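You operate a simulated robot arm through the tools that you are given. There is no shell and no other tool. Be economical: measure what you need, move in short steps, check, and stop when the job is done.

Carry out the task below with a simulated robot arm. There is one attempt and no reset: what you move stays moved.

Task
Save the take on the yellow memory stick.
Fine: wait till the box says saved, switch it off, leave the stick in.

It is judged by the outcome, as a careful person would: the job done as asked, and still so three seconds after it is handed in. It fails if anything else is knocked over, pushed out of place, dropped, spilled or broken.

Robot
A 7-joint arm with a two-finger parallel gripper, fixed in place. Base frame: the origin is at the foot of the arm, x ahead of it, y to its left, z up; the work surface is at about z = 74. Units: cm, rad, N and s.
With the tool pointing down near the work surface it reaches from about 30 to 68 cm from the base axis. Its first joint turns from -1.152 to 1.152 rad. Payload 1.57 kg.
The tool frame sits at the grasp point between the pads (the TCP): z along the fingers, y along the line on which they close. The tips reach 3 cm beyond it. The gripper opens to 11 cm. The fingers are 2.4 cm wide and 1.2 cm thick; the gripper's body (4.8 by 11.2 cm) begins 7.8 cm behind the TCP.
Orientation is that of the tool frame in the base frame, as a unit quaternion [x, y, z, w]. With the fingers straight down and closing along the base's y, the tool's x points along the base's -x, its y along +y and its z along -z.

Tools
- The arm moves only by the tool nudge_tool. Its argument "series" is a list of rows, each an object of numbers (a shift or turn left out is 0, a gripper value left out holds the last): "dx", "dy", "dz": the shift along the tool's x, y, z in mm; "rx", "ry", "rz": the turn, a rotation vector about the tool's x, y, z in rad; "claw": the closure in counts, from 0 (fully open) to 255 (shut). In form: [{"dx": .., "dy": .., "dz": .., "rx": .., "ry": .., "rz": .., "claw": ..}, ...]. A call has 1 to 10 rows; each row is the pose to reach, as a shift and turn from the pose commanded when the call began, along the tool's axes at that moment. Each row takes 0.2 s and may step no farther than 5 cm and 0.15 rad from the row before; otherwise, or with a gripper value out of range, the whole call is refused. A pose out of reach is approached as far as the arm can. The call stops where the force on the tool passes 40 N (or 10 N more than at its start, if that is more) or the arm is blocked; 0.2 s more then pass. Each finger travels about 10.8 cm/s and halts on what it meets, pressing with about 24 N; the grip force reading is that of the motor and also rises with nothing between the fingers. The clock runs only during rows and for 0.2 s after the last one: add rows that repeat a pose to give the fingers time. It gives the time, the measured TCP pose, the force on the tool (base axes), the opening and the grip force at its end, in the units of the frame above (readings bear some noise), with the torque about the TCP (base axes, N m) and any sound that the robot's microphone picked up.
- Cameras (640 x 400 px; columns grow to the right, rows downward): "scene" is fixed at [16.8, -40.51, 138.63]; the picture's right is [0.70, -0.72, 0.00], its down [-0.57, -0.55, -0.61] and it looks along [0.44, 0.42, -0.79] (base axes); focal length 342 px, centre (320, 200). "wrist" rides on the gripper at [7, 1.6, -14.1] in the tool frame; the picture's right is [-0.23, 0.97, 0.00], its down [-0.85, -0.20, -0.48] and it looks along [-0.47, -0.11, 0.88] (tool axes); focal length 222 px, centre (320, 200). There is no depth. A picture from a camera that has moved, and an enlarged one, comes with that camera's place and axes in the base frame and with its lens. The place of the scene camera against the robot may be out by one fixed shift of up to 1.8 cm in any direction.
- camera(camera): a new picture of that camera. The clock stands still meanwhile.
- inspect(camera, box): a new picture of the part [left, top, right, bottom] of that camera's present view, enlarged. The clock stands still meanwhile.
- job_done(): hands the job in; it is judged then, once.

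Work in short steps. Places have to be worked out from the pictures, the camera data and where the tool is seen: move nearer, look again, correct. Check each grasp and each placing, and mend what went wrong. You have 120 turns and 84 pictures in all, those below and enlarged ones among them. Open the gripper and draw the arm clear of the work before you hand the job in, unless the task says otherwise; then end with one line.

The tools are called as name(argument=value, ...) on one line, values as JSON. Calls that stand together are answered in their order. nudge_tool: Moves the arm, as the interface text tells. Its arguments: {"type":"object","properties":{"series":{"type":"array","items":{"type":"object","properties":{"dx":{"type":"number"},"dy":{"type":"number"},"dz":{"type":"number"},"rx":{"type":"number"},"ry":{"type":"number"},"rz":{"type":"number"},"claw":{"type":"number"}}}}},"required":["series"]} The other tools are called the same way: camera (camera) takes a picture; inspect (camera, box) takes an enlarged picture of a part of a camera's view; job_done () hands the job in.

At the start:

```text
clock: 0.0
tcp_pos: [44.74, -12.26, 100.35]
tool_rot: [0.0, 1.0, 0.0, 0.001]
contact_force: [0.6, -0.2, 1.1]
moment: [-0.01, 0.03, -0.02]
gripper_width: 11.0
grip_force: 0.1
```

scene: 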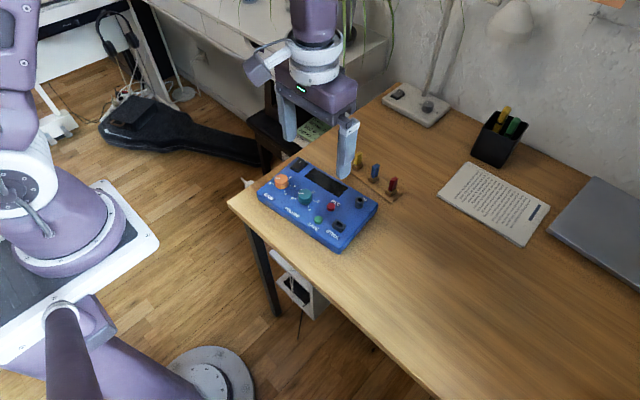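
wrist: 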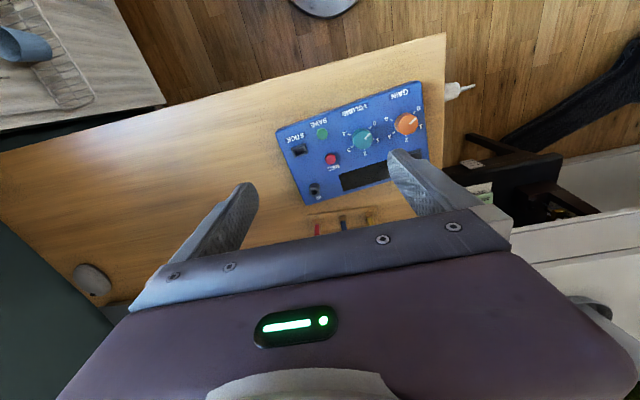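

I look closely at the box and the sticks first.

inspect(camera="scene", box=[240, 140, 420, 260])

inspect(camera="wrist", box=[260, 70, 480, 250])

```text
3.33 times, centred on (330, 200) of scene
camera zoom: at [16.8, -40.51, 138.63], right [0.7, -0.72, 0.0], down [-0.57, -0.55, -0.61], along [0.44, 0.42, -0.79], focal length 1140 px, centre (287, 200)
```

zoom: 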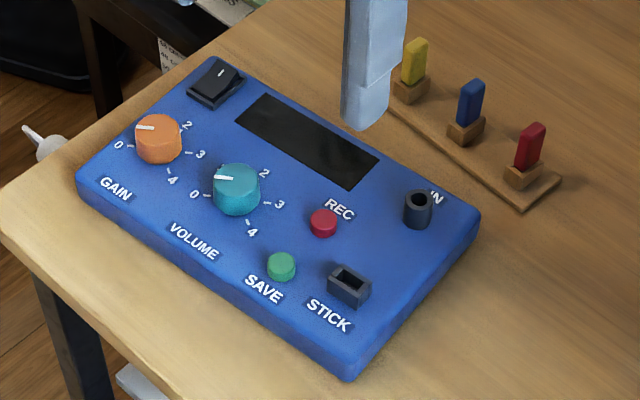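

```text
2.22 times, centred on (370, 160) of wrist
camera zoom: at [37.63, -10.55, 114.64], right [0.23, 0.97, 0.0], down [0.85, -0.2, 0.48], along [0.47, -0.11, -0.88], focal length 494 px, centre (209, 289)
```

zoom: 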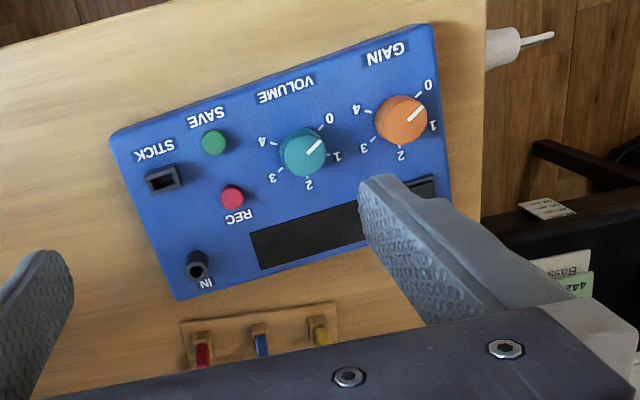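

The sticks stand in a rack at about x 63–66, with yellow near y −6, and the socket is near (47, −16). I move forward at this height to view the rack from closer.

nudge_tool(series=[{"dx": -40}, {"dx": -80, "dy": 20}, {"dx": -110, "dy": 40}])

camera(camera="wrist")

inspect(camera="scene", box=[240, 140, 420, 260])

```text
clock: 0.8
tcp_pos: [55.9, -8.11, 100.37]
tool_rot: [0.001, 1.0, 0.0, 0.0]
contact_force: [0.5, -0.3, 0.3]
moment: [-0.01, 0.0, 0.0]
gripper_width: 10.99
grip_force: 0.0
```

```text
79 pictures are left
camera wrist: at [48.84, -6.48, 114.6], right [0.23, 0.97, 0.0], down [0.85, -0.2, 0.48], along [0.47, -0.11, -0.88], focal length 222 px, centre (320, 200)
```

wrist: 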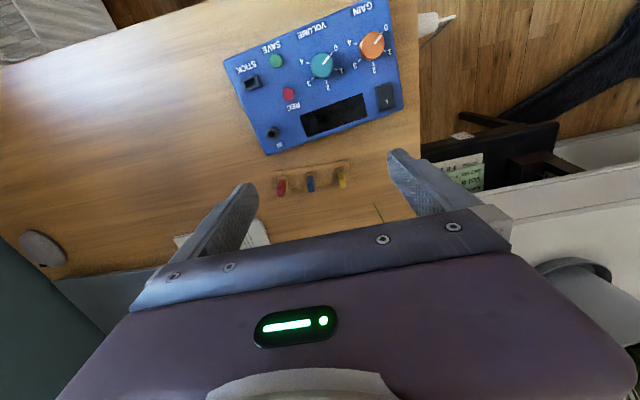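

```text
3.33 times, centred on (330, 200) of scene
camera zoom: at [16.79, -40.51, 138.63], right [0.7, -0.72, 0.0], down [-0.57, -0.55, -0.61], along [0.44, 0.42, -0.79], focal length 1140 px, centre (287, 200)
```

zoom: 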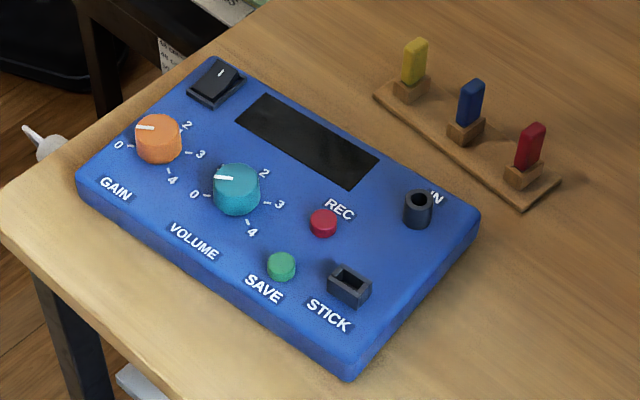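

The screen looks dark. I zoom on it, the switch and the rack.

inspect(camera="wrist", box=[220, 60, 420, 200])

inspect(camera="scene", box=[285, 150, 355, 200])

inspect(camera="scene", box=[340, 145, 410, 195])

```text
2.86 times, centred on (320, 130) of wrist
camera zoom: at [48.84, -6.48, 114.6], right [0.23, 0.97, 0.0], down [0.85, -0.2, 0.48], along [0.47, -0.11, -0.88], focal length 635 px, centre (320, 400)
```

zoom: 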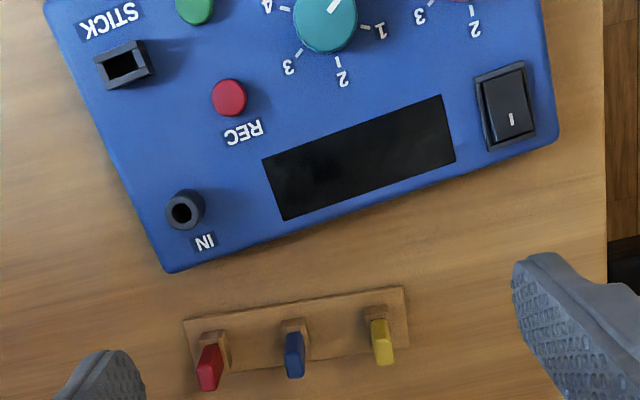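

```text
8.00 times, centred on (320, 175) of scene
camera zoom: at [16.79, -40.51, 138.63], right [0.7, -0.72, 0.0], down [-0.57, -0.55, -0.61], along [0.44, 0.42, -0.79], focal length 2736 px, centre (320, 400)
```

zoom: 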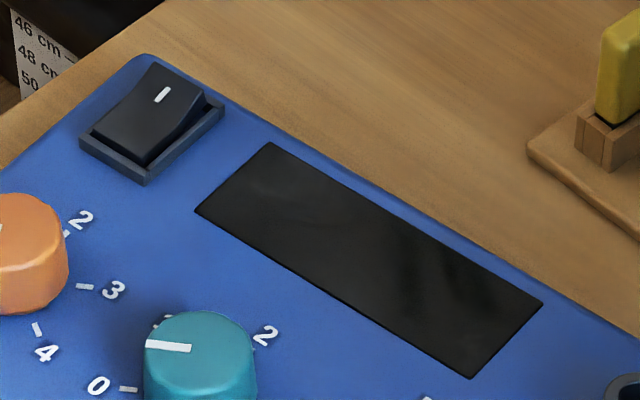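

```text
8.00 times, centred on (375, 170) of scene
camera zoom: at [16.79, -40.51, 138.63], right [0.7, -0.72, 0.0], down [-0.57, -0.55, -0.61], along [0.44, 0.42, -0.79], focal length 2736 px, centre (-120, 440)
```

zoom: 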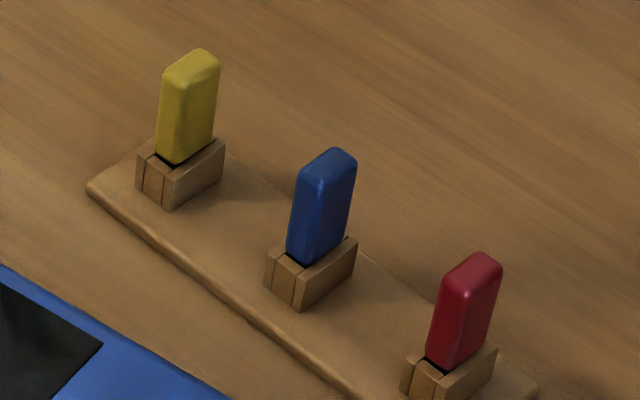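

The box is off: the switch's "I" end is raised and the screen is dark. From two views I get a box top at about z 77, the socket at about (47.3, −16.3, 78.2), and the "I" end at about (54.5, 2.6). I close the gripper and go above the switch's "I" end.

nudge_tool(series=[{"dx": 5, "dy": 40, "dz": 20, "claw": 255}, {"dx": 8, "dy": 80, "dz": 45}, {"dx": 10, "dy": 107, "dz": 80}, {"dx": 10, "dy": 107, "dz": 120}, {"dx": 10, "dy": 107, "dz": 150}, {"dx": 10, "dy": 107, "dz": 150}])

camera(camera="wrist")

inspect(camera="scene", box=[240, 120, 380, 220])

```text
clock: 2.2
tcp_pos: [54.61, 2.24, 85.35]
tool_rot: [0.0, 1.0, 0.0, 0.0]
contact_force: [-0.3, -0.1, 0.5]
moment: [0.0, -0.02, 0.01]
gripper_width: 0.0
grip_force: 21.5
```

```text
74 pictures are left
camera wrist: at [47.52, 3.97, 99.6], right [0.23, 0.97, 0.0], down [0.85, -0.2, 0.48], along [0.47, -0.11, -0.88], focal length 222 px, centre (320, 200)
```

wrist: 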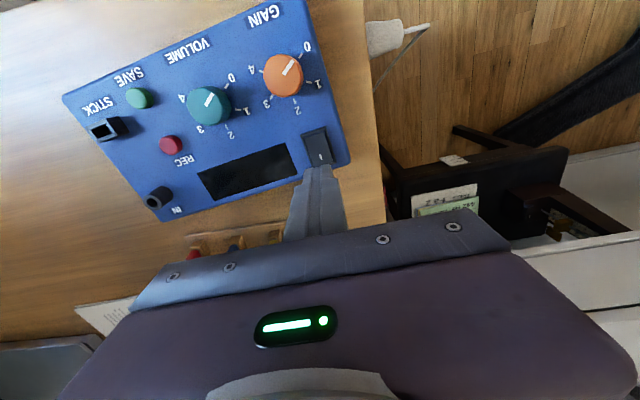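

```text
4.00 times, centred on (310, 170) of scene
camera zoom: at [16.8, -40.51, 138.63], right [0.7, -0.72, 0.0], down [-0.57, -0.55, -0.61], along [0.44, 0.42, -0.79], focal length 1368 px, centre (360, 320)
```

zoom: 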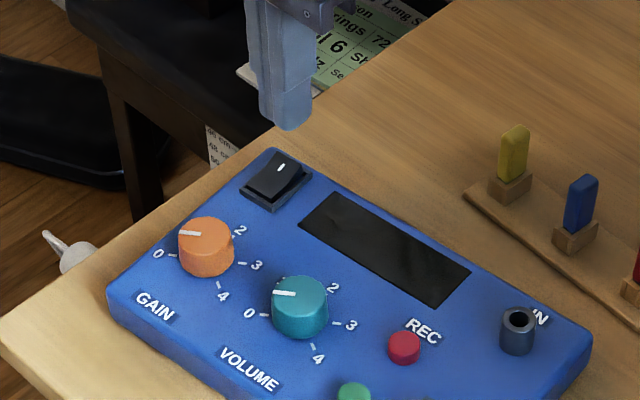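

Tips sit just above the "I" end (mark at about (54.1, 2.4)). I press down gently.

nudge_tool(series=[{"dx": -3, "dy": 2, "dz": 20}, {"dx": -3, "dy": 2, "dz": 30}, {"dx": -3, "dy": 2, "dz": 36}, {"dx": -3, "dy": 2, "dz": 40}, {"dx": -3, "dy": 2, "dz": 44}])

inspect(camera="scene", box=[240, 120, 380, 220])

```text
clock: 3.4
tcp_pos: [55.06, 2.64, 81.22]
tool_rot: [0.0, 1.0, 0.0, -0.001]
contact_force: [-5.7, -1.6, 13.4]
moment: [-0.02, 0.18, 0.01]
gripper_width: 0.02
grip_force: 20.9
heard: click
stopped in row 5: the force on the tool passed its limit at 49 N (the readings are from after the stop); the commanded pose is now the measured one
```

```text
4.00 times, centred on (310, 170) of scene
camera zoom: at [16.76, -40.51, 138.63], right [0.7, -0.72, 0.0], down [-0.57, -0.55, -0.61], along [0.44, 0.42, -0.79], focal length 1368 px, centre (360, 320)
```

zoom: 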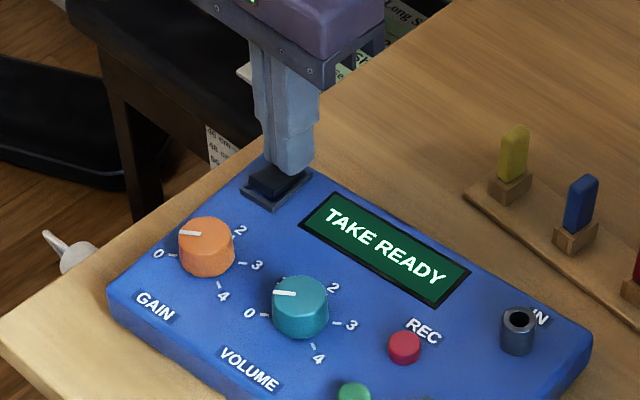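

Clicked; screen shows "TAKE READY". I lift, move toward the yellow stick, opening the fingers to about 4 cm.

nudge_tool(series=[{"dz": -40}, {"dz": -80}, {"dz": -118, "claw": 162}, {"dx": -30, "dy": -30, "dz": -118}, {"dx": -60, "dy": -60, "dz": -118}, {"dx": -70, "dy": -91, "dz": -118}])

camera(camera="wrist")

inspect(camera="scene", box=[280, 120, 420, 220])

```text
clock: 4.8
tcp_pos: [62.04, -6.5, 92.8]
tool_rot: [0.0, 1.0, 0.0, 0.0]
contact_force: [-0.4, 0.5, 0.6]
moment: [0.03, 0.0, -0.02]
gripper_width: 4.01
grip_force: 0.0
```

```text
71 pictures are left
camera wrist: at [54.92, -4.79, 107.06], right [0.23, 0.97, 0.0], down [0.85, -0.2, 0.48], along [0.47, -0.11, -0.88], focal length 222 px, centre (320, 200)
```

wrist: 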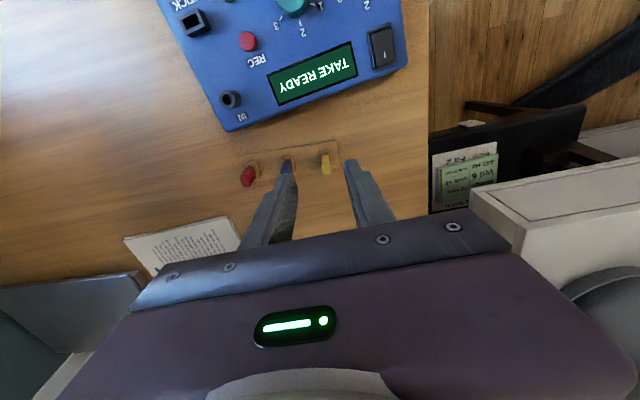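

```text
4.00 times, centred on (350, 170) of scene
camera zoom: at [16.8, -40.51, 138.63], right [0.7, -0.72, 0.0], down [-0.57, -0.55, -0.61], along [0.44, 0.42, -0.79], focal length 1368 px, centre (200, 320)
```

zoom: 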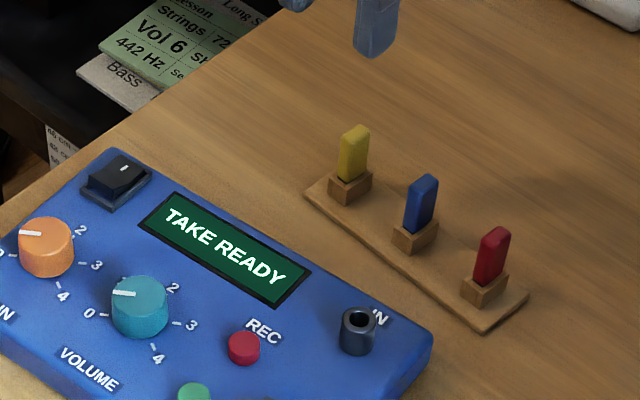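

inspect(camera="wrist", box=[230, 130, 390, 230])

```text
4.00 times, centred on (310, 180) of wrist
camera zoom: at [54.92, -4.79, 107.06], right [0.23, 0.97, 0.0], down [0.85, -0.2, 0.48], along [0.47, -0.11, -0.88], focal length 888 px, centre (360, 280)
```

zoom: 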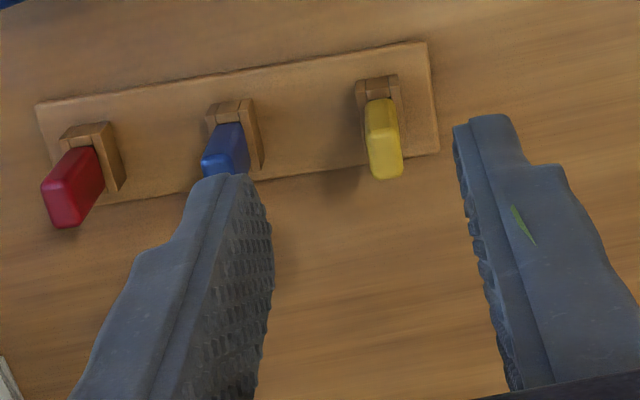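

Yellow's top is near (65.3, −6.3), but its height (79–81) is uncertain. I take a lower, more slanted view for parallax.

nudge_tool(series=[{"dx": 45, "dz": 0}, {"dx": 70, "dz": 30}, {"dx": 70, "dz": 70}])

inspect(camera="wrist", box=[230, 130, 390, 230])

```text
clock: 5.6
tcp_pos: [55.02, -6.62, 86.2]
tool_rot: [-0.001, 1.0, -0.001, -0.001]
contact_force: [-0.5, 1.1, -0.7]
moment: [0.0, 0.01, -0.02]
gripper_width: 4.05
grip_force: 0.1
```

```text
4.00 times, centred on (310, 180) of wrist
camera zoom: at [47.86, -4.78, 100.43], right [0.23, 0.97, 0.0], down [0.85, -0.2, 0.48], along [0.47, -0.11, -0.88], focal length 888 px, centre (360, 280)
```

zoom: 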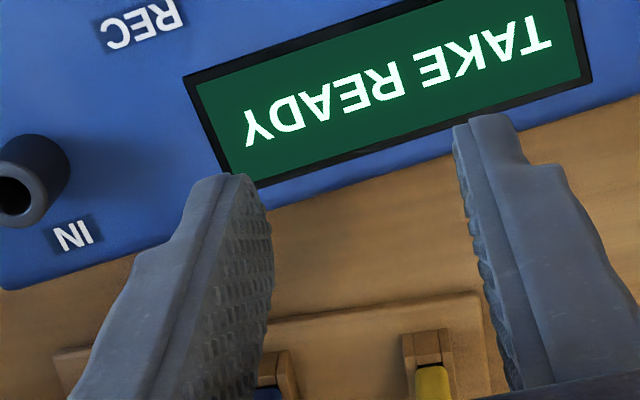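

Stick base at holder top ≈ (64.5, −6.3, 76), stick about 1 by 1.6 cm, top ≈ 80, rack turned about −0.07 rad. I go above it at (65.3, −6.35) with that turn.

nudge_tool(series=[{"dz": -40}, {"dx": -40, "dz": -50}, {"dx": -80, "dz": -50, "rz": 0.035}, {"dx": -103, "dy": 3, "dz": -40, "rz": 0.07}, {"dx": -103, "dy": 3, "dz": -10, "rz": 0.07}, {"dx": -103, "dy": 3, "dz": 15, "rz": 0.07}])

inspect(camera="wrist", box=[230, 110, 390, 210])

inspect(camera="scene", box=[320, 120, 420, 190])

```text
clock: 7.0
tcp_pos: [65.3, -6.17, 84.18]
tool_rot: [0.036, 0.999, -0.002, 0.0]
contact_force: [1.3, -0.6, 0.1]
moment: [0.0, -0.01, -0.02]
gripper_width: 3.99
grip_force: 0.0
```

```text
4.00 times, centred on (310, 160) of wrist
camera zoom: at [58.35, -3.96, 98.44], right [0.3, 0.96, 0.0], down [0.84, -0.26, 0.48], along [0.46, -0.14, -0.88], focal length 888 px, centre (360, 360)
```

zoom: 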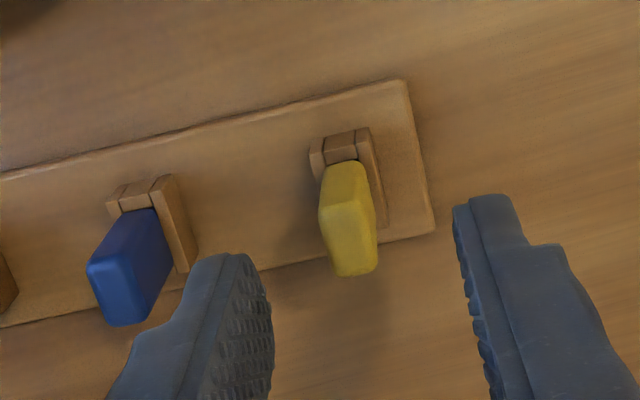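

```text
5.71 times, centred on (370, 155) of scene
camera zoom: at [16.8, -40.51, 138.63], right [0.7, -0.72, 0.0], down [-0.57, -0.55, -0.61], along [0.44, 0.42, -0.79], focal length 1954 px, centre (34, 457)
```

zoom: 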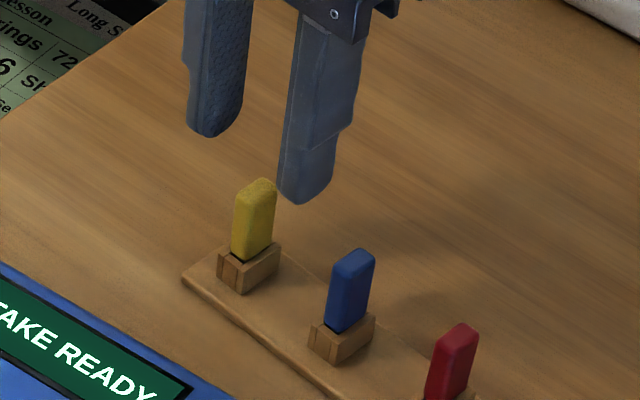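

Stick centre ≈ (65.3, −6.3), top ≈ 79.6. I'm aligned within 1 mm; I go down 4 cm and close.

nudge_tool(series=[{"dy": -1, "dz": 15}, {"dy": -1, "dz": 30}, {"dy": -1, "dz": 40}, {"dy": -1, "dz": 40}])

inspect(camera="scene", box=[320, 120, 420, 190])

```text
clock: 8.0
tcp_pos: [65.17, -6.37, 80.28]
tool_rot: [0.035, 0.999, 0.001, 0.0]
contact_force: [1.3, 0.1, 0.6]
moment: [0.0, 0.02, 0.0]
gripper_width: 4.01
grip_force: 0.0
```

```text
5.71 times, centred on (370, 155) of scene
camera zoom: at [16.8, -40.51, 138.63], right [0.7, -0.72, 0.0], down [-0.57, -0.55, -0.61], along [0.44, 0.42, -0.79], focal length 1954 px, centre (34, 457)
```

zoom: 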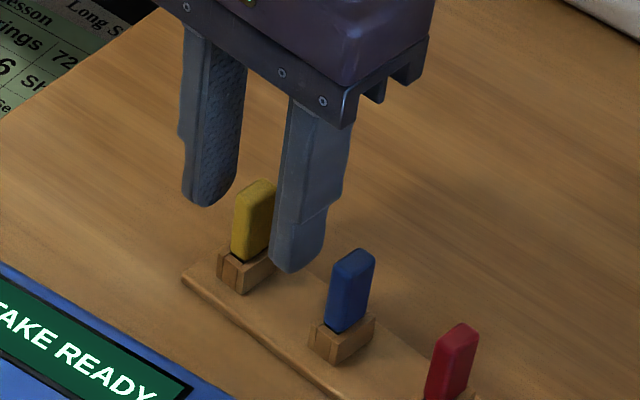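

The fingers straddle the yellow stick, tips just above the holder. I close.

nudge_tool(series=[{"claw": 255}, {"claw": 255}, {"claw": 255}])

inspect(camera="scene", box=[320, 120, 420, 190])

```text
clock: 8.8
tcp_pos: [65.15, -6.29, 80.44]
tool_rot: [0.035, 0.999, -0.001, 0.0]
contact_force: [-0.1, -0.5, -1.0]
moment: [-0.02, 0.0, 0.0]
gripper_width: 0.93
grip_force: 24.0
```

```text
5.71 times, centred on (370, 155) of scene
camera zoom: at [16.8, -40.51, 138.63], right [0.7, -0.72, 0.0], down [-0.57, -0.55, -0.61], along [0.44, 0.42, -0.79], focal length 1954 px, centre (34, 457)
```

zoom: 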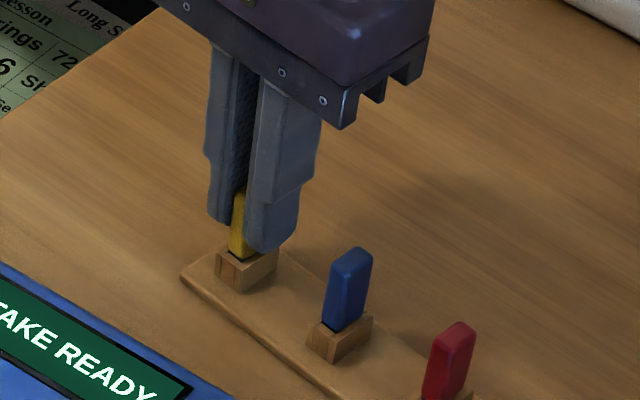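

Gripped at 0.93 cm. I lift straight up.

nudge_tool(series=[{"dz": -10}, {"dz": -25}, {"dz": -45}, {"dz": -75}, {"dz": -110}])

inspect(camera="scene", box=[310, 90, 430, 190])

```text
clock: 10.0
tcp_pos: [65.26, -6.38, 91.51]
tool_rot: [0.036, 0.999, 0.0, 0.0]
contact_force: [-0.1, 0.3, 0.0]
moment: [0.02, 0.01, -0.01]
gripper_width: 0.95
grip_force: 24.0
```

```text
4.00 times, centred on (370, 140) of scene
camera zoom: at [16.79, -40.51, 138.63], right [0.7, -0.72, 0.0], down [-0.57, -0.55, -0.61], along [0.44, 0.42, -0.79], focal length 1368 px, centre (120, 440)
```

zoom: 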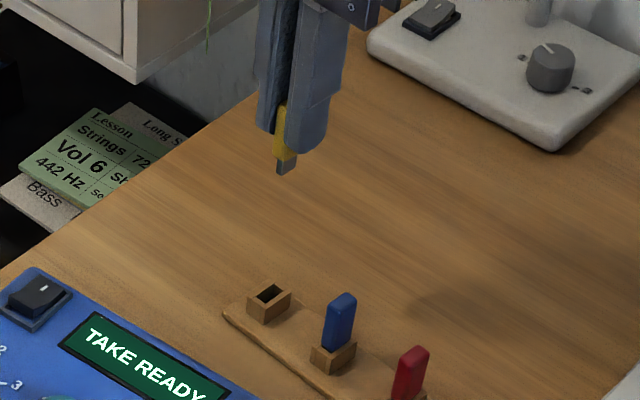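

The stick is out, with a metal plug below. I carry it over the socket while turning by 1.40 rad so its thin side matches the slot.

nudge_tool(series=[{"dx": 17, "dy": -11, "rz": 0.14}, {"dx": 34, "dy": -22, "rz": 0.28}, {"dx": 52, "dy": -33, "rz": 0.42}, {"dx": 69, "dy": -45, "rz": 0.56}, {"dx": 86, "dy": -56, "rz": 0.7}, {"dx": 103, "dy": -67, "rz": 0.84}, {"dx": 120, "dy": -78, "rz": 0.98}, {"dx": 138, "dy": -89, "rz": 1.12}, {"dx": 155, "dy": -101, "rz": 1.26}, {"dx": 172, "dy": -112, "rz": 1.4}])

camera(camera="wrist")

inspect(camera="scene", box=[270, 160, 400, 260])

```text
clock: 12.2
tcp_pos: [47.29, -16.26, 91.51]
tool_rot: [0.672, 0.74, 0.0, 0.001]
contact_force: [-0.1, -0.4, 0.2]
moment: [0.01, 0.0, -0.01]
gripper_width: 0.94
grip_force: 24.2
```

```text
62 pictures are left
camera wrist: at [48.12, -9.13, 105.8], right [0.99, -0.13, 0.0], down [-0.12, -0.87, 0.48], along [-0.06, -0.48, -0.88], focal length 222 px, centre (320, 200)
```

wrist: 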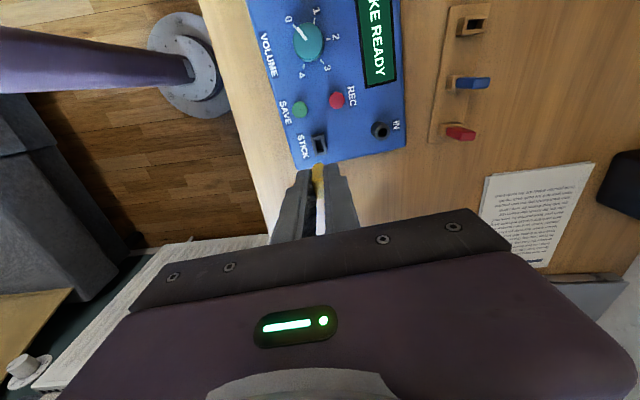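

```text
4.00 times, centred on (335, 210) of scene
camera zoom: at [16.8, -40.51, 138.63], right [0.7, -0.72, 0.0], down [-0.57, -0.55, -0.61], along [0.44, 0.42, -0.79], focal length 1368 px, centre (260, 160)
```

zoom: 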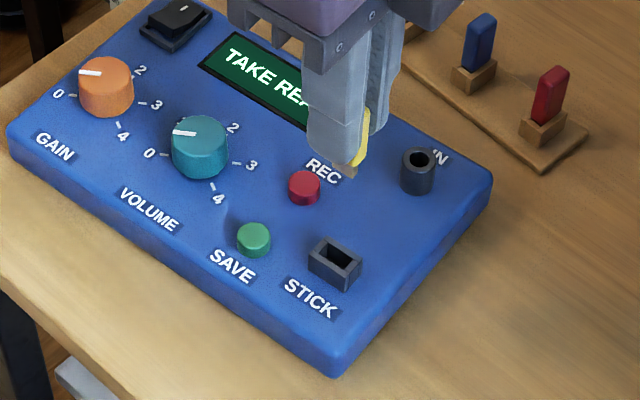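

inspect(camera="wrist", box=[280, 120, 360, 170])

inspect(camera="wrist", box=[270, 130, 370, 230])

```text
8.00 times, centred on (320, 145) of wrist
camera zoom: at [48.12, -9.13, 105.8], right [0.99, -0.13, 0.0], down [-0.12, -0.87, 0.48], along [-0.06, -0.48, -0.88], focal length 1777 px, centre (320, 640)
```

zoom: 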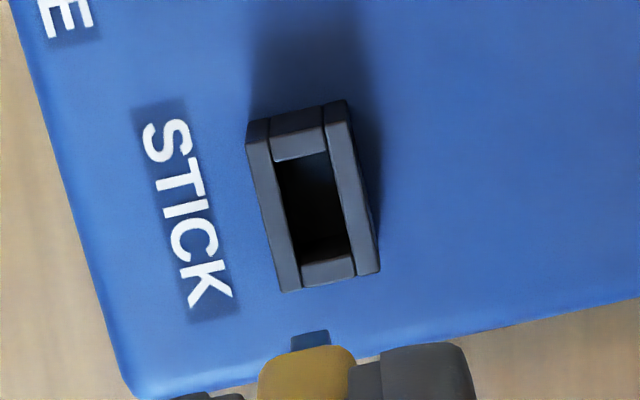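

```text
4.00 times, centred on (320, 180) of wrist
camera zoom: at [48.12, -9.13, 105.8], right [0.99, -0.13, 0.0], down [-0.12, -0.87, 0.48], along [-0.06, -0.48, -0.88], focal length 888 px, centre (320, 280)
```

zoom: 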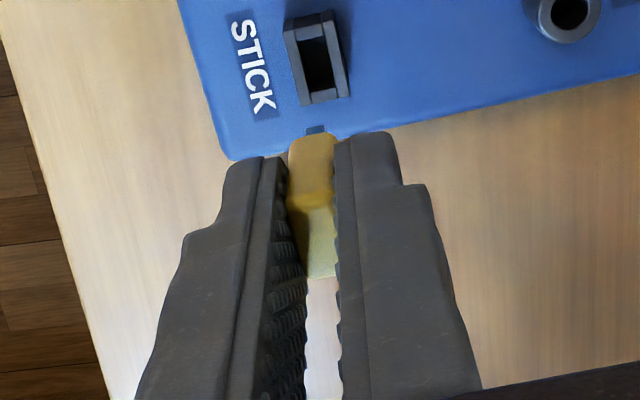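

The slot (about 0.8 × 1.7 cm) centres near (47.2, −16.45) and the plug's bottom is about 5 cm below the TCP, with the angle matching. I lower to about 1 cm above the socket and check.

nudge_tool(series=[{"dz": 30}, {"dz": 55}, {"dz": 70}])

inspect(camera="wrist", box=[280, 120, 360, 170])

inspect(camera="scene", box=[300, 190, 380, 240])

```text
clock: 13.0
tcp_pos: [47.43, -16.31, 84.54]
tool_rot: [0.671, 0.741, -0.001, 0.001]
contact_force: [-0.3, 0.1, -0.4]
moment: [0.01, -0.01, 0.04]
gripper_width: 0.93
grip_force: 23.9
```

```text
8.00 times, centred on (320, 145) of wrist
camera zoom: at [48.25, -9.09, 98.79], right [0.99, -0.13, 0.0], down [-0.11, -0.87, 0.48], along [-0.06, -0.48, -0.88], focal length 1777 px, centre (320, 640)
```

zoom: 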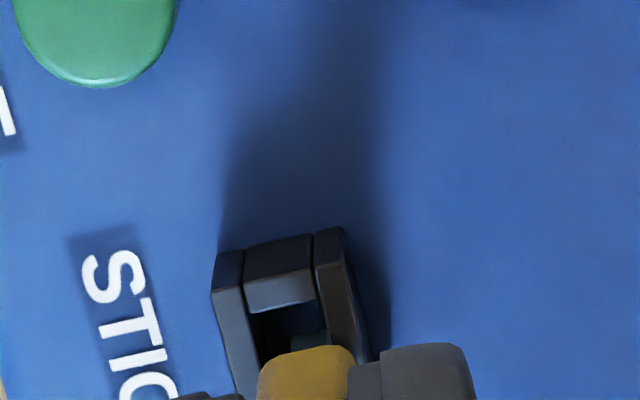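

```text
8.00 times, centred on (340, 215) of scene
camera zoom: at [16.8, -40.51, 138.63], right [0.7, -0.72, 0.0], down [-0.57, -0.55, -0.61], along [0.44, 0.42, -0.79], focal length 2736 px, centre (160, 80)
```

zoom: 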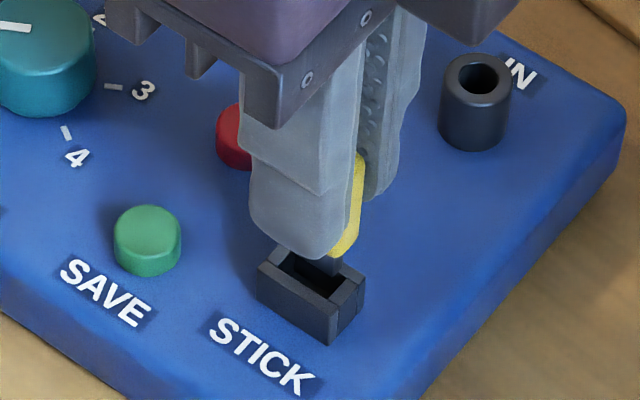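

The plug seems about 3–4 mm too far in +x and 1 mm or more too far in +y relative to the slot. I shift and look again.

nudge_tool(series=[{"dx": -1.5, "dy": -3}, {"dx": -1.5, "dy": -3, "dz": 6}, {"dx": -1.5, "dy": -3, "dz": 6}])

inspect(camera="wrist", box=[280, 130, 360, 180])

inspect(camera="scene", box=[320, 205, 360, 235])

```text
clock: 13.8
tcp_pos: [47.03, -16.49, 83.95]
tool_rot: [0.671, 0.742, 0.0, 0.0]
contact_force: [0.2, -0.1, 0.4]
moment: [0.0, -0.01, -0.01]
gripper_width: 0.97
grip_force: 23.7
```

```text
8.00 times, centred on (320, 155) of wrist
camera zoom: at [47.96, -9.27, 98.18], right [0.99, -0.13, 0.0], down [-0.11, -0.87, 0.48], along [-0.06, -0.48, -0.88], focal length 1777 px, centre (320, 560)
```

zoom: 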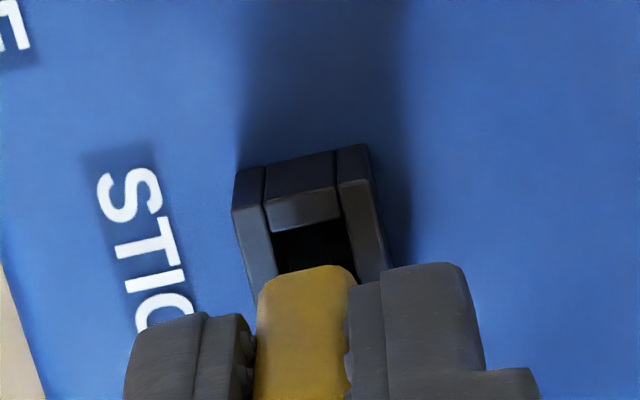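

```text
13.33 times, centred on (340, 220) of scene
camera zoom: at [16.8, -40.51, 138.63], right [0.7, -0.72, 0.0], down [-0.57, -0.55, -0.61], along [0.44, 0.42, -0.79], focal length 4561 px, centre (53, -67)
```

zoom: 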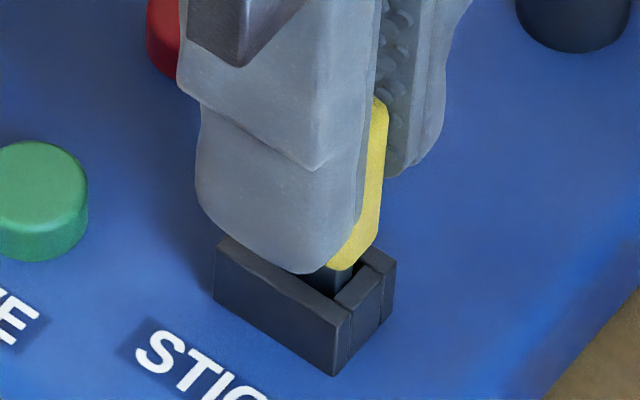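

The plug now appears centred in x and its +y edge just inside the slot. One tighter look at the −y end.

inspect(camera="scene", box=[334, 218, 354, 234])

inspect(camera="wrist", box=[304, 144, 336, 168])

```text
16.00 times, centred on (344, 226) of scene
camera zoom: at [16.8, -40.51, 138.63], right [0.7, -0.72, 0.0], down [-0.57, -0.55, -0.61], along [0.44, 0.42, -0.79], focal length 5473 px, centre (-64, -216)
```

zoom: 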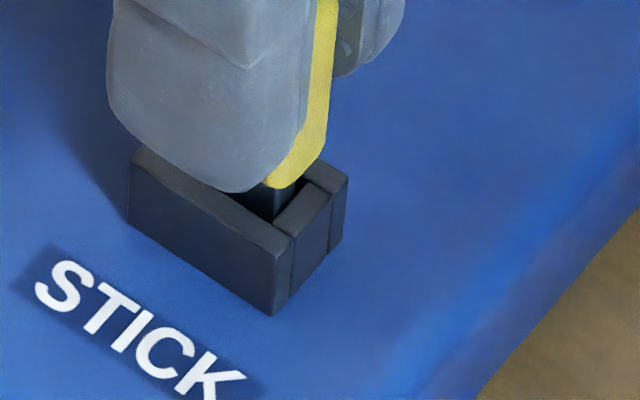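

```text
16.00 times, centred on (320, 156) of wrist
camera zoom: at [47.96, -9.27, 98.18], right [0.99, -0.13, 0.0], down [-0.11, -0.87, 0.48], along [-0.06, -0.48, -0.88], focal length 3554 px, centre (320, 904)
```

zoom: 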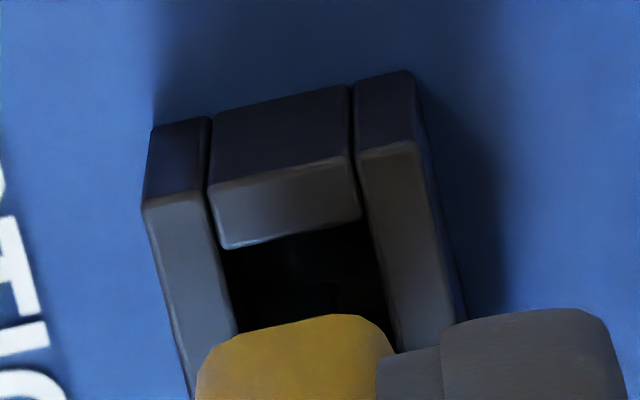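

The plug lines up with the opening in both directions. I lower in small steps.

nudge_tool(series=[{"dz": 4}, {"dz": 7}, {"dz": 10}, {"dz": 12}])

inspect(camera="scene", box=[320, 205, 360, 235])

```text
clock: 14.8
tcp_pos: [47.05, -16.51, 82.74]
tool_rot: [0.671, 0.741, -0.001, 0.0]
contact_force: [-0.8, 2.8, 17.2]
moment: [0.03, -0.01, -0.01]
gripper_width: 0.93
grip_force: 23.9
```

```text
13.33 times, centred on (340, 220) of scene
camera zoom: at [16.77, -40.5, 138.63], right [0.7, -0.72, 0.0], down [-0.57, -0.55, -0.61], along [0.44, 0.42, -0.79], focal length 4561 px, centre (53, -67)
```

zoom: 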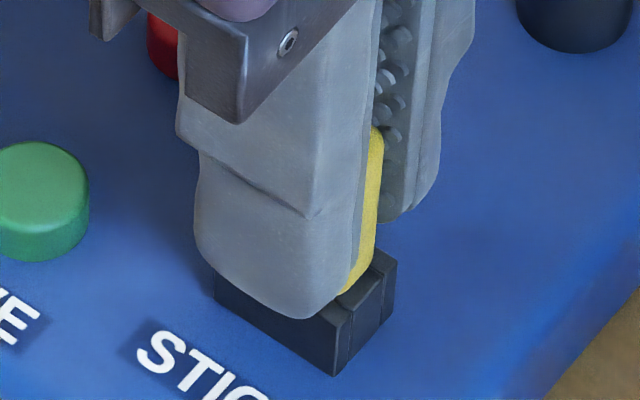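

Going in with 17 N resistance; it seems nearly seated. I push a few mm more.

nudge_tool(series=[{"dz": 2}, {"dz": 4}, {"dz": 6}, {"dz": 8}])

inspect(camera="scene", box=[270, 165, 370, 240])

inspect(camera="wrist", box=[280, 120, 360, 180])

```text
clock: 15.6
tcp_pos: [47.19, -16.52, 82.32]
tool_rot: [0.67, 0.742, 0.001, 0.001]
contact_force: [-4.0, 0.5, 9.0]
moment: [-0.13, 0.12, -0.04]
gripper_width: 0.93
grip_force: 24.1
stopped in row 3: the force on the tool passed its limit at 50 N (the readings are from after the stop); the commanded pose is now the measured one
```

```text
5.33 times, centred on (320, 202) of scene
camera zoom: at [16.77, -40.5, 138.63], right [0.7, -0.72, 0.0], down [-0.57, -0.55, -0.61], along [0.44, 0.42, -0.79], focal length 1824 px, centre (320, 187)
```

zoom: 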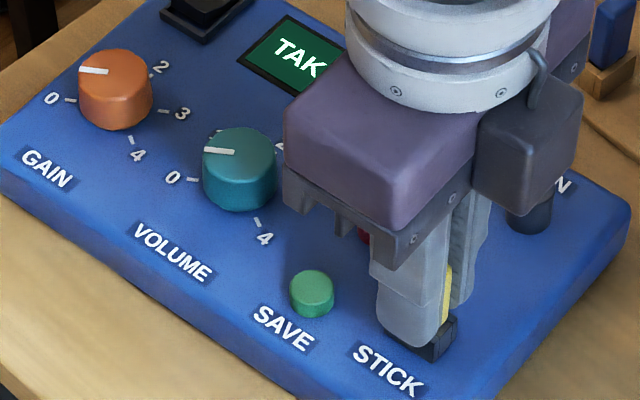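

```text
6.67 times, centred on (320, 150) of wrist
camera zoom: at [47.93, -9.29, 96.55], right [0.99, -0.13, 0.0], down [-0.11, -0.87, 0.48], along [-0.06, -0.47, -0.88], focal length 1481 px, centre (320, 533)
```

zoom: 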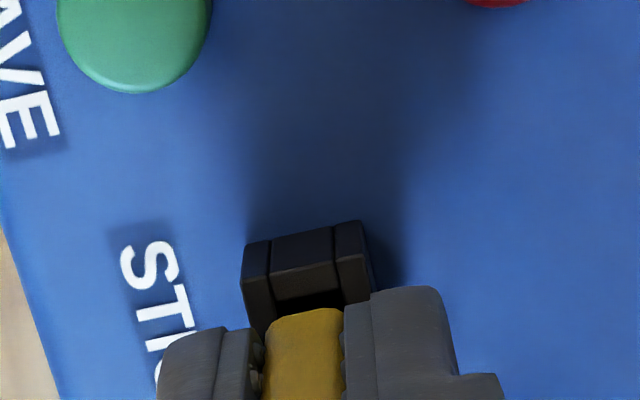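

Resistance is firm with the body about at the socket's rim, so it looks seated. I open a little and rise to verify.

nudge_tool(series=[{"claw": 195}, {"claw": 180}, {"dz": -15}, {"dz": -50}, {"dz": -90}])

inspect(camera="scene", box=[270, 150, 390, 240])

inspect(camera="wrist", box=[270, 50, 410, 170])

```text
clock: 16.8
tcp_pos: [47.17, -16.97, 91.19]
tool_rot: [0.67, 0.742, 0.0, 0.002]
contact_force: [-1.6, 0.4, -0.1]
moment: [-0.04, 0.0, 0.02]
gripper_width: 3.23
grip_force: 0.1
```

```text
4.44 times, centred on (330, 195) of scene
camera zoom: at [16.79, -40.51, 138.63], right [0.7, -0.72, 0.0], down [-0.57, -0.55, -0.61], along [0.44, 0.42, -0.79], focal length 1520 px, centre (276, 222)
```

zoom: 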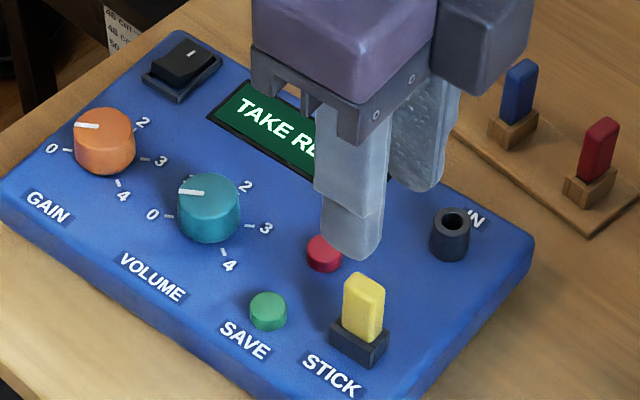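

```text
3.33 times, centred on (340, 110) of wrist
camera zoom: at [48.03, -9.73, 105.42], right [0.99, -0.13, 0.0], down [-0.11, -0.87, 0.48], along [-0.06, -0.48, -0.88], focal length 740 px, centre (253, 500)
```

zoom: 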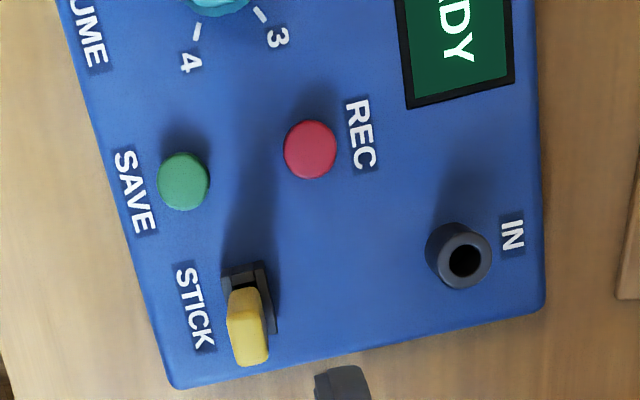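

The stick stands in the socket. I zoom to check its depth and tilt.

inspect(camera="scene", box=[325, 200, 365, 235])

inspect(camera="wrist", box=[325, 120, 365, 165])

```text
11.43 times, centred on (345, 218) of scene
camera zoom: at [16.79, -40.51, 138.63], right [0.7, -0.72, 0.0], down [-0.57, -0.55, -0.61], along [0.44, 0.42, -0.79], focal length 3909 px, centre (34, 0)
```

zoom: 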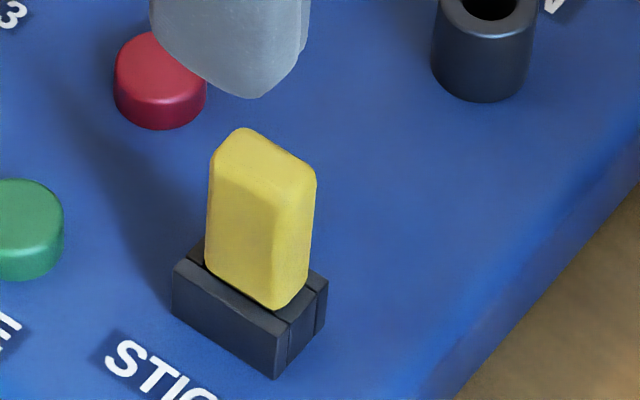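

```text
8.89 times, centred on (345, 142) of wrist
camera zoom: at [48.03, -9.73, 105.42], right [0.99, -0.13, 0.0], down [-0.11, -0.87, 0.48], along [-0.06, -0.48, -0.88], focal length 1974 px, centre (98, 711)
```

zoom: 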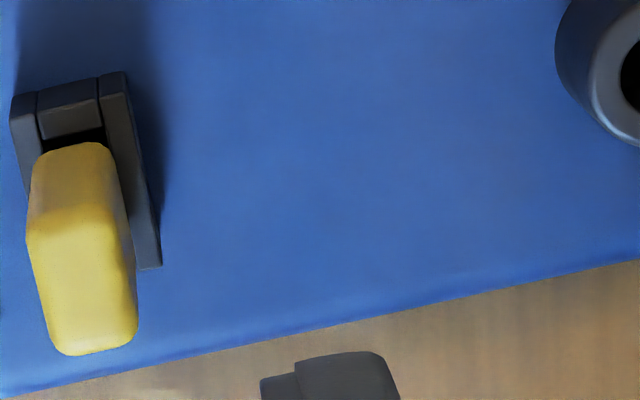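

The stick is seated upright. SAVE triangulates to (45.4, −12.05). I shut the fingers and move above it.

nudge_tool(series=[{"dx": 25, "dy": -6, "claw": 255}, {"dx": 51, "dy": -13, "claw": 255}, {"dx": 51, "dy": -13, "dz": 40}, {"dx": 51, "dy": -13, "dz": 65}, {"dx": 51, "dy": -13, "dz": 65}])

inspect(camera="scene", box=[260, 165, 380, 255])

camera(camera="wrist")

```text
clock: 18.0
tcp_pos: [45.19, -11.62, 84.6]
tool_rot: [0.67, 0.742, -0.001, 0.001]
contact_force: [0.3, 0.3, 0.7]
moment: [0.03, 0.01, 0.0]
gripper_width: 0.01
grip_force: 21.1
```

```text
4.44 times, centred on (320, 210) of scene
camera zoom: at [16.8, -40.51, 138.63], right [0.7, -0.72, 0.0], down [-0.57, -0.55, -0.61], along [0.44, 0.42, -0.79], focal length 1520 px, centre (320, 156)
```

zoom: 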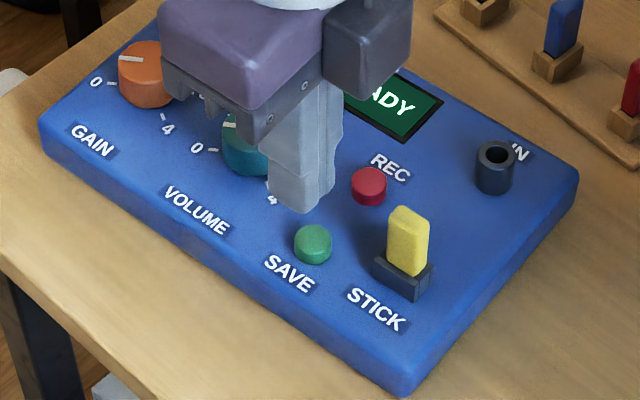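

```text
44 pictures are left
camera wrist: at [46.04, -4.37, 98.86], right [0.99, -0.13, 0.0], down [-0.11, -0.87, 0.48], along [-0.06, -0.48, -0.88], focal length 222 px, centre (320, 200)
```

wrist: 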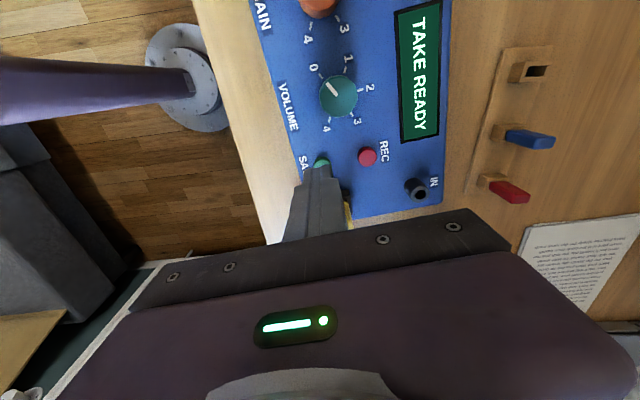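

I'm about 4 mm off in y and 2 mm in x; I correct and press SAVE.

nudge_tool(series=[{"dx": -4, "dy": 2, "dz": 15}, {"dx": -4, "dy": 2, "dz": 28}, {"dx": -4, "dy": 2, "dz": 32}, {"dx": -4, "dy": 2, "dz": 35}, {"dx": -4, "dy": 2, "dz": 38}, {"dx": -4, "dy": 2, "dz": 41}, {"dx": -4, "dy": 2, "dz": 44}])

camera(camera="wrist")

```text
clock: 19.5
tcp_pos: [45.57, -11.8, 80.75]
tool_rot: [0.67, 0.743, 0.001, 0.0]
contact_force: [-5.2, 2.6, 23.9]
moment: [0.0, 0.18, -0.1]
gripper_width: 0.0
grip_force: 20.9
heard: click
stopped in row 7: the force on the tool passed its limit at 48 N (the readings are from after the stop); the commanded pose is now the measured one
```

```text
43 pictures are left
camera wrist: at [46.38, -4.66, 95.06], right [0.99, -0.13, 0.0], down [-0.11, -0.87, 0.48], along [-0.06, -0.47, -0.88], focal length 222 px, centre (320, 200)
```

wrist: 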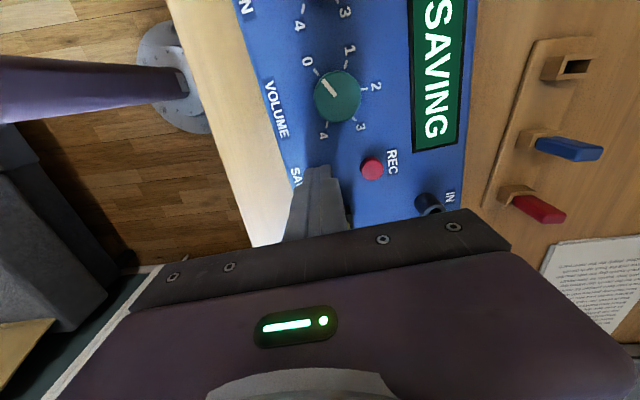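

"SAVING" is showing. I lift straight off and wait.

nudge_tool(series=[{"dz": -20}, {"dz": -60}, {"dz": -100}, {"dz": -120}, {"dz": -120}, {"dz": -120}, {"dz": -120}, {"dz": -120}])

camera(camera="wrist")

```text
clock: 21.3
tcp_pos: [45.9, -12.08, 92.8]
tool_rot: [0.671, 0.742, 0.0, 0.0]
contact_force: [0.3, -0.4, 1.1]
moment: [-0.01, 0.0, 0.01]
gripper_width: 0.01
grip_force: 21.8
```

```text
42 pictures are left
camera wrist: at [46.67, -4.88, 106.99], right [0.99, -0.13, 0.0], down [-0.11, -0.87, 0.48], along [-0.06, -0.47, -0.88], focal length 222 px, centre (320, 200)
```

wrist: 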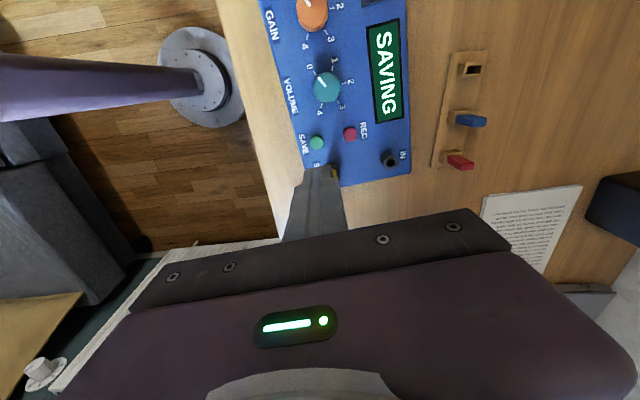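

Still saving. Meanwhile I move high over toward the switch's other end (about (52.2, 2.4)), staying well above.

nudge_tool(series=[{"dx": 35, "dy": 20}, {"dx": 70, "dy": 40}, {"dx": 105, "dy": 60}, {"dx": 138, "dy": 77}, {"dx": 138, "dy": 77}, {"dx": 138, "dy": 77}, {"dx": 138, "dy": 77}])

camera(camera="wrist")

inspect(camera="scene", box=[250, 130, 390, 240])

```text
clock: 22.9
tcp_pos: [51.91, 2.66, 92.89]
tool_rot: [0.671, 0.742, 0.0, 0.0]
contact_force: [-0.6, -0.1, -0.7]
moment: [-0.02, 0.0, -0.04]
gripper_width: 0.02
grip_force: 21.6
```

```text
41 pictures are left
camera wrist: at [52.69, 9.75, 107.19], right [0.99, -0.13, 0.0], down [-0.11, -0.87, 0.48], along [-0.06, -0.47, -0.88], focal length 222 px, centre (320, 200)
```

wrist: 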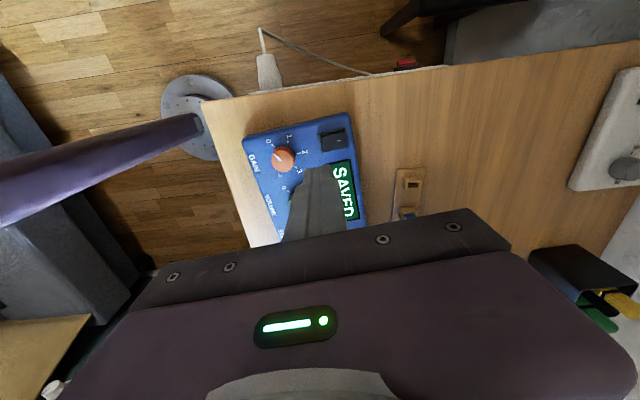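

```text
3.64 times, centred on (320, 185) of scene
camera zoom: at [16.8, -40.51, 138.63], right [0.7, -0.72, 0.0], down [-0.57, -0.55, -0.61], along [0.44, 0.42, -0.79], focal length 1244 px, centre (320, 254)
```

zoom: 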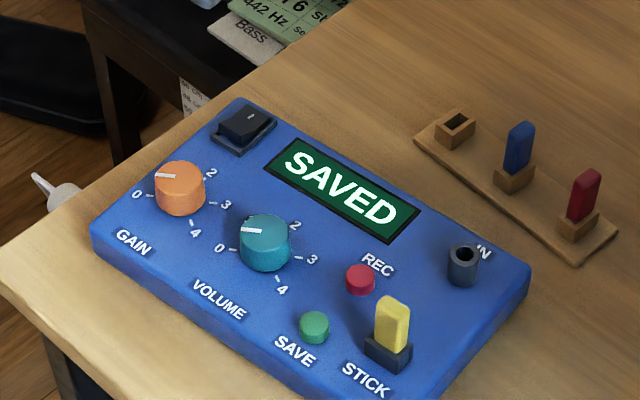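

"SAVED" is shown. I zoom on the switch to place the press on its raised end.

inspect(camera="wrist", box=[295, 115, 375, 165])

```text
8.00 times, centred on (335, 140) of wrist
camera zoom: at [52.69, 9.75, 107.19], right [0.99, -0.13, 0.0], down [-0.11, -0.87, 0.48], along [-0.06, -0.47, -0.88], focal length 1777 px, centre (200, 680)
```

zoom: 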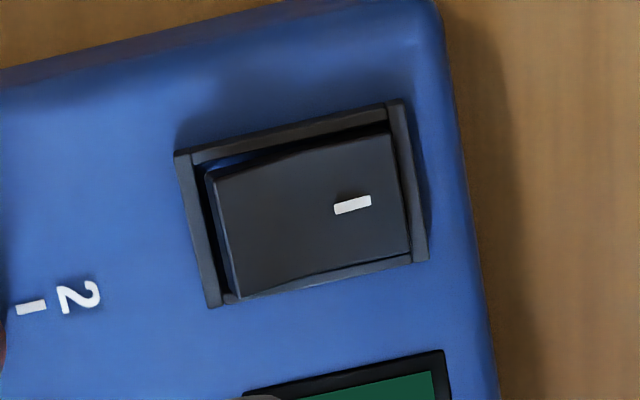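

Raised end is at about (52.2, 2.4, 78.4). I descend and press there.

nudge_tool(series=[{"dx": -3, "dy": 2.5, "dz": 40}, {"dx": -3, "dy": 2.5, "dz": 80}, {"dx": -3, "dy": 2.5, "dz": 102}, {"dx": -3, "dy": 2.5, "dz": 108}, {"dx": -3, "dy": 2.5, "dz": 112}, {"dx": -3, "dy": 2.5, "dz": 116}, {"dx": -3, "dy": 2.5, "dz": 119}, {"dx": -3, "dy": 2.5, "dz": 122}])

inspect(camera="scene", box=[250, 130, 390, 240])

```text
clock: 24.5
tcp_pos: [52.38, 2.32, 81.17]
tool_rot: [0.67, 0.742, 0.002, 0.0]
contact_force: [-4.5, -0.1, 12.2]
moment: [-0.12, 0.14, -0.04]
gripper_width: 0.01
grip_force: 21.6
heard: click
stopped in row 7: the force on the tool passed its limit at 52 N (the readings are from after the stop); the commanded pose is now the measured one
```

```text
3.64 times, centred on (320, 185) of scene
camera zoom: at [16.76, -40.51, 138.63], right [0.7, -0.72, 0.0], down [-0.57, -0.55, -0.61], along [0.44, 0.42, -0.79], focal length 1244 px, centre (320, 254)
```

zoom: 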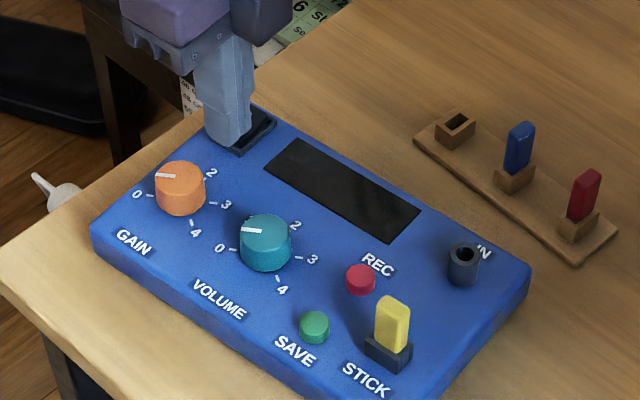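

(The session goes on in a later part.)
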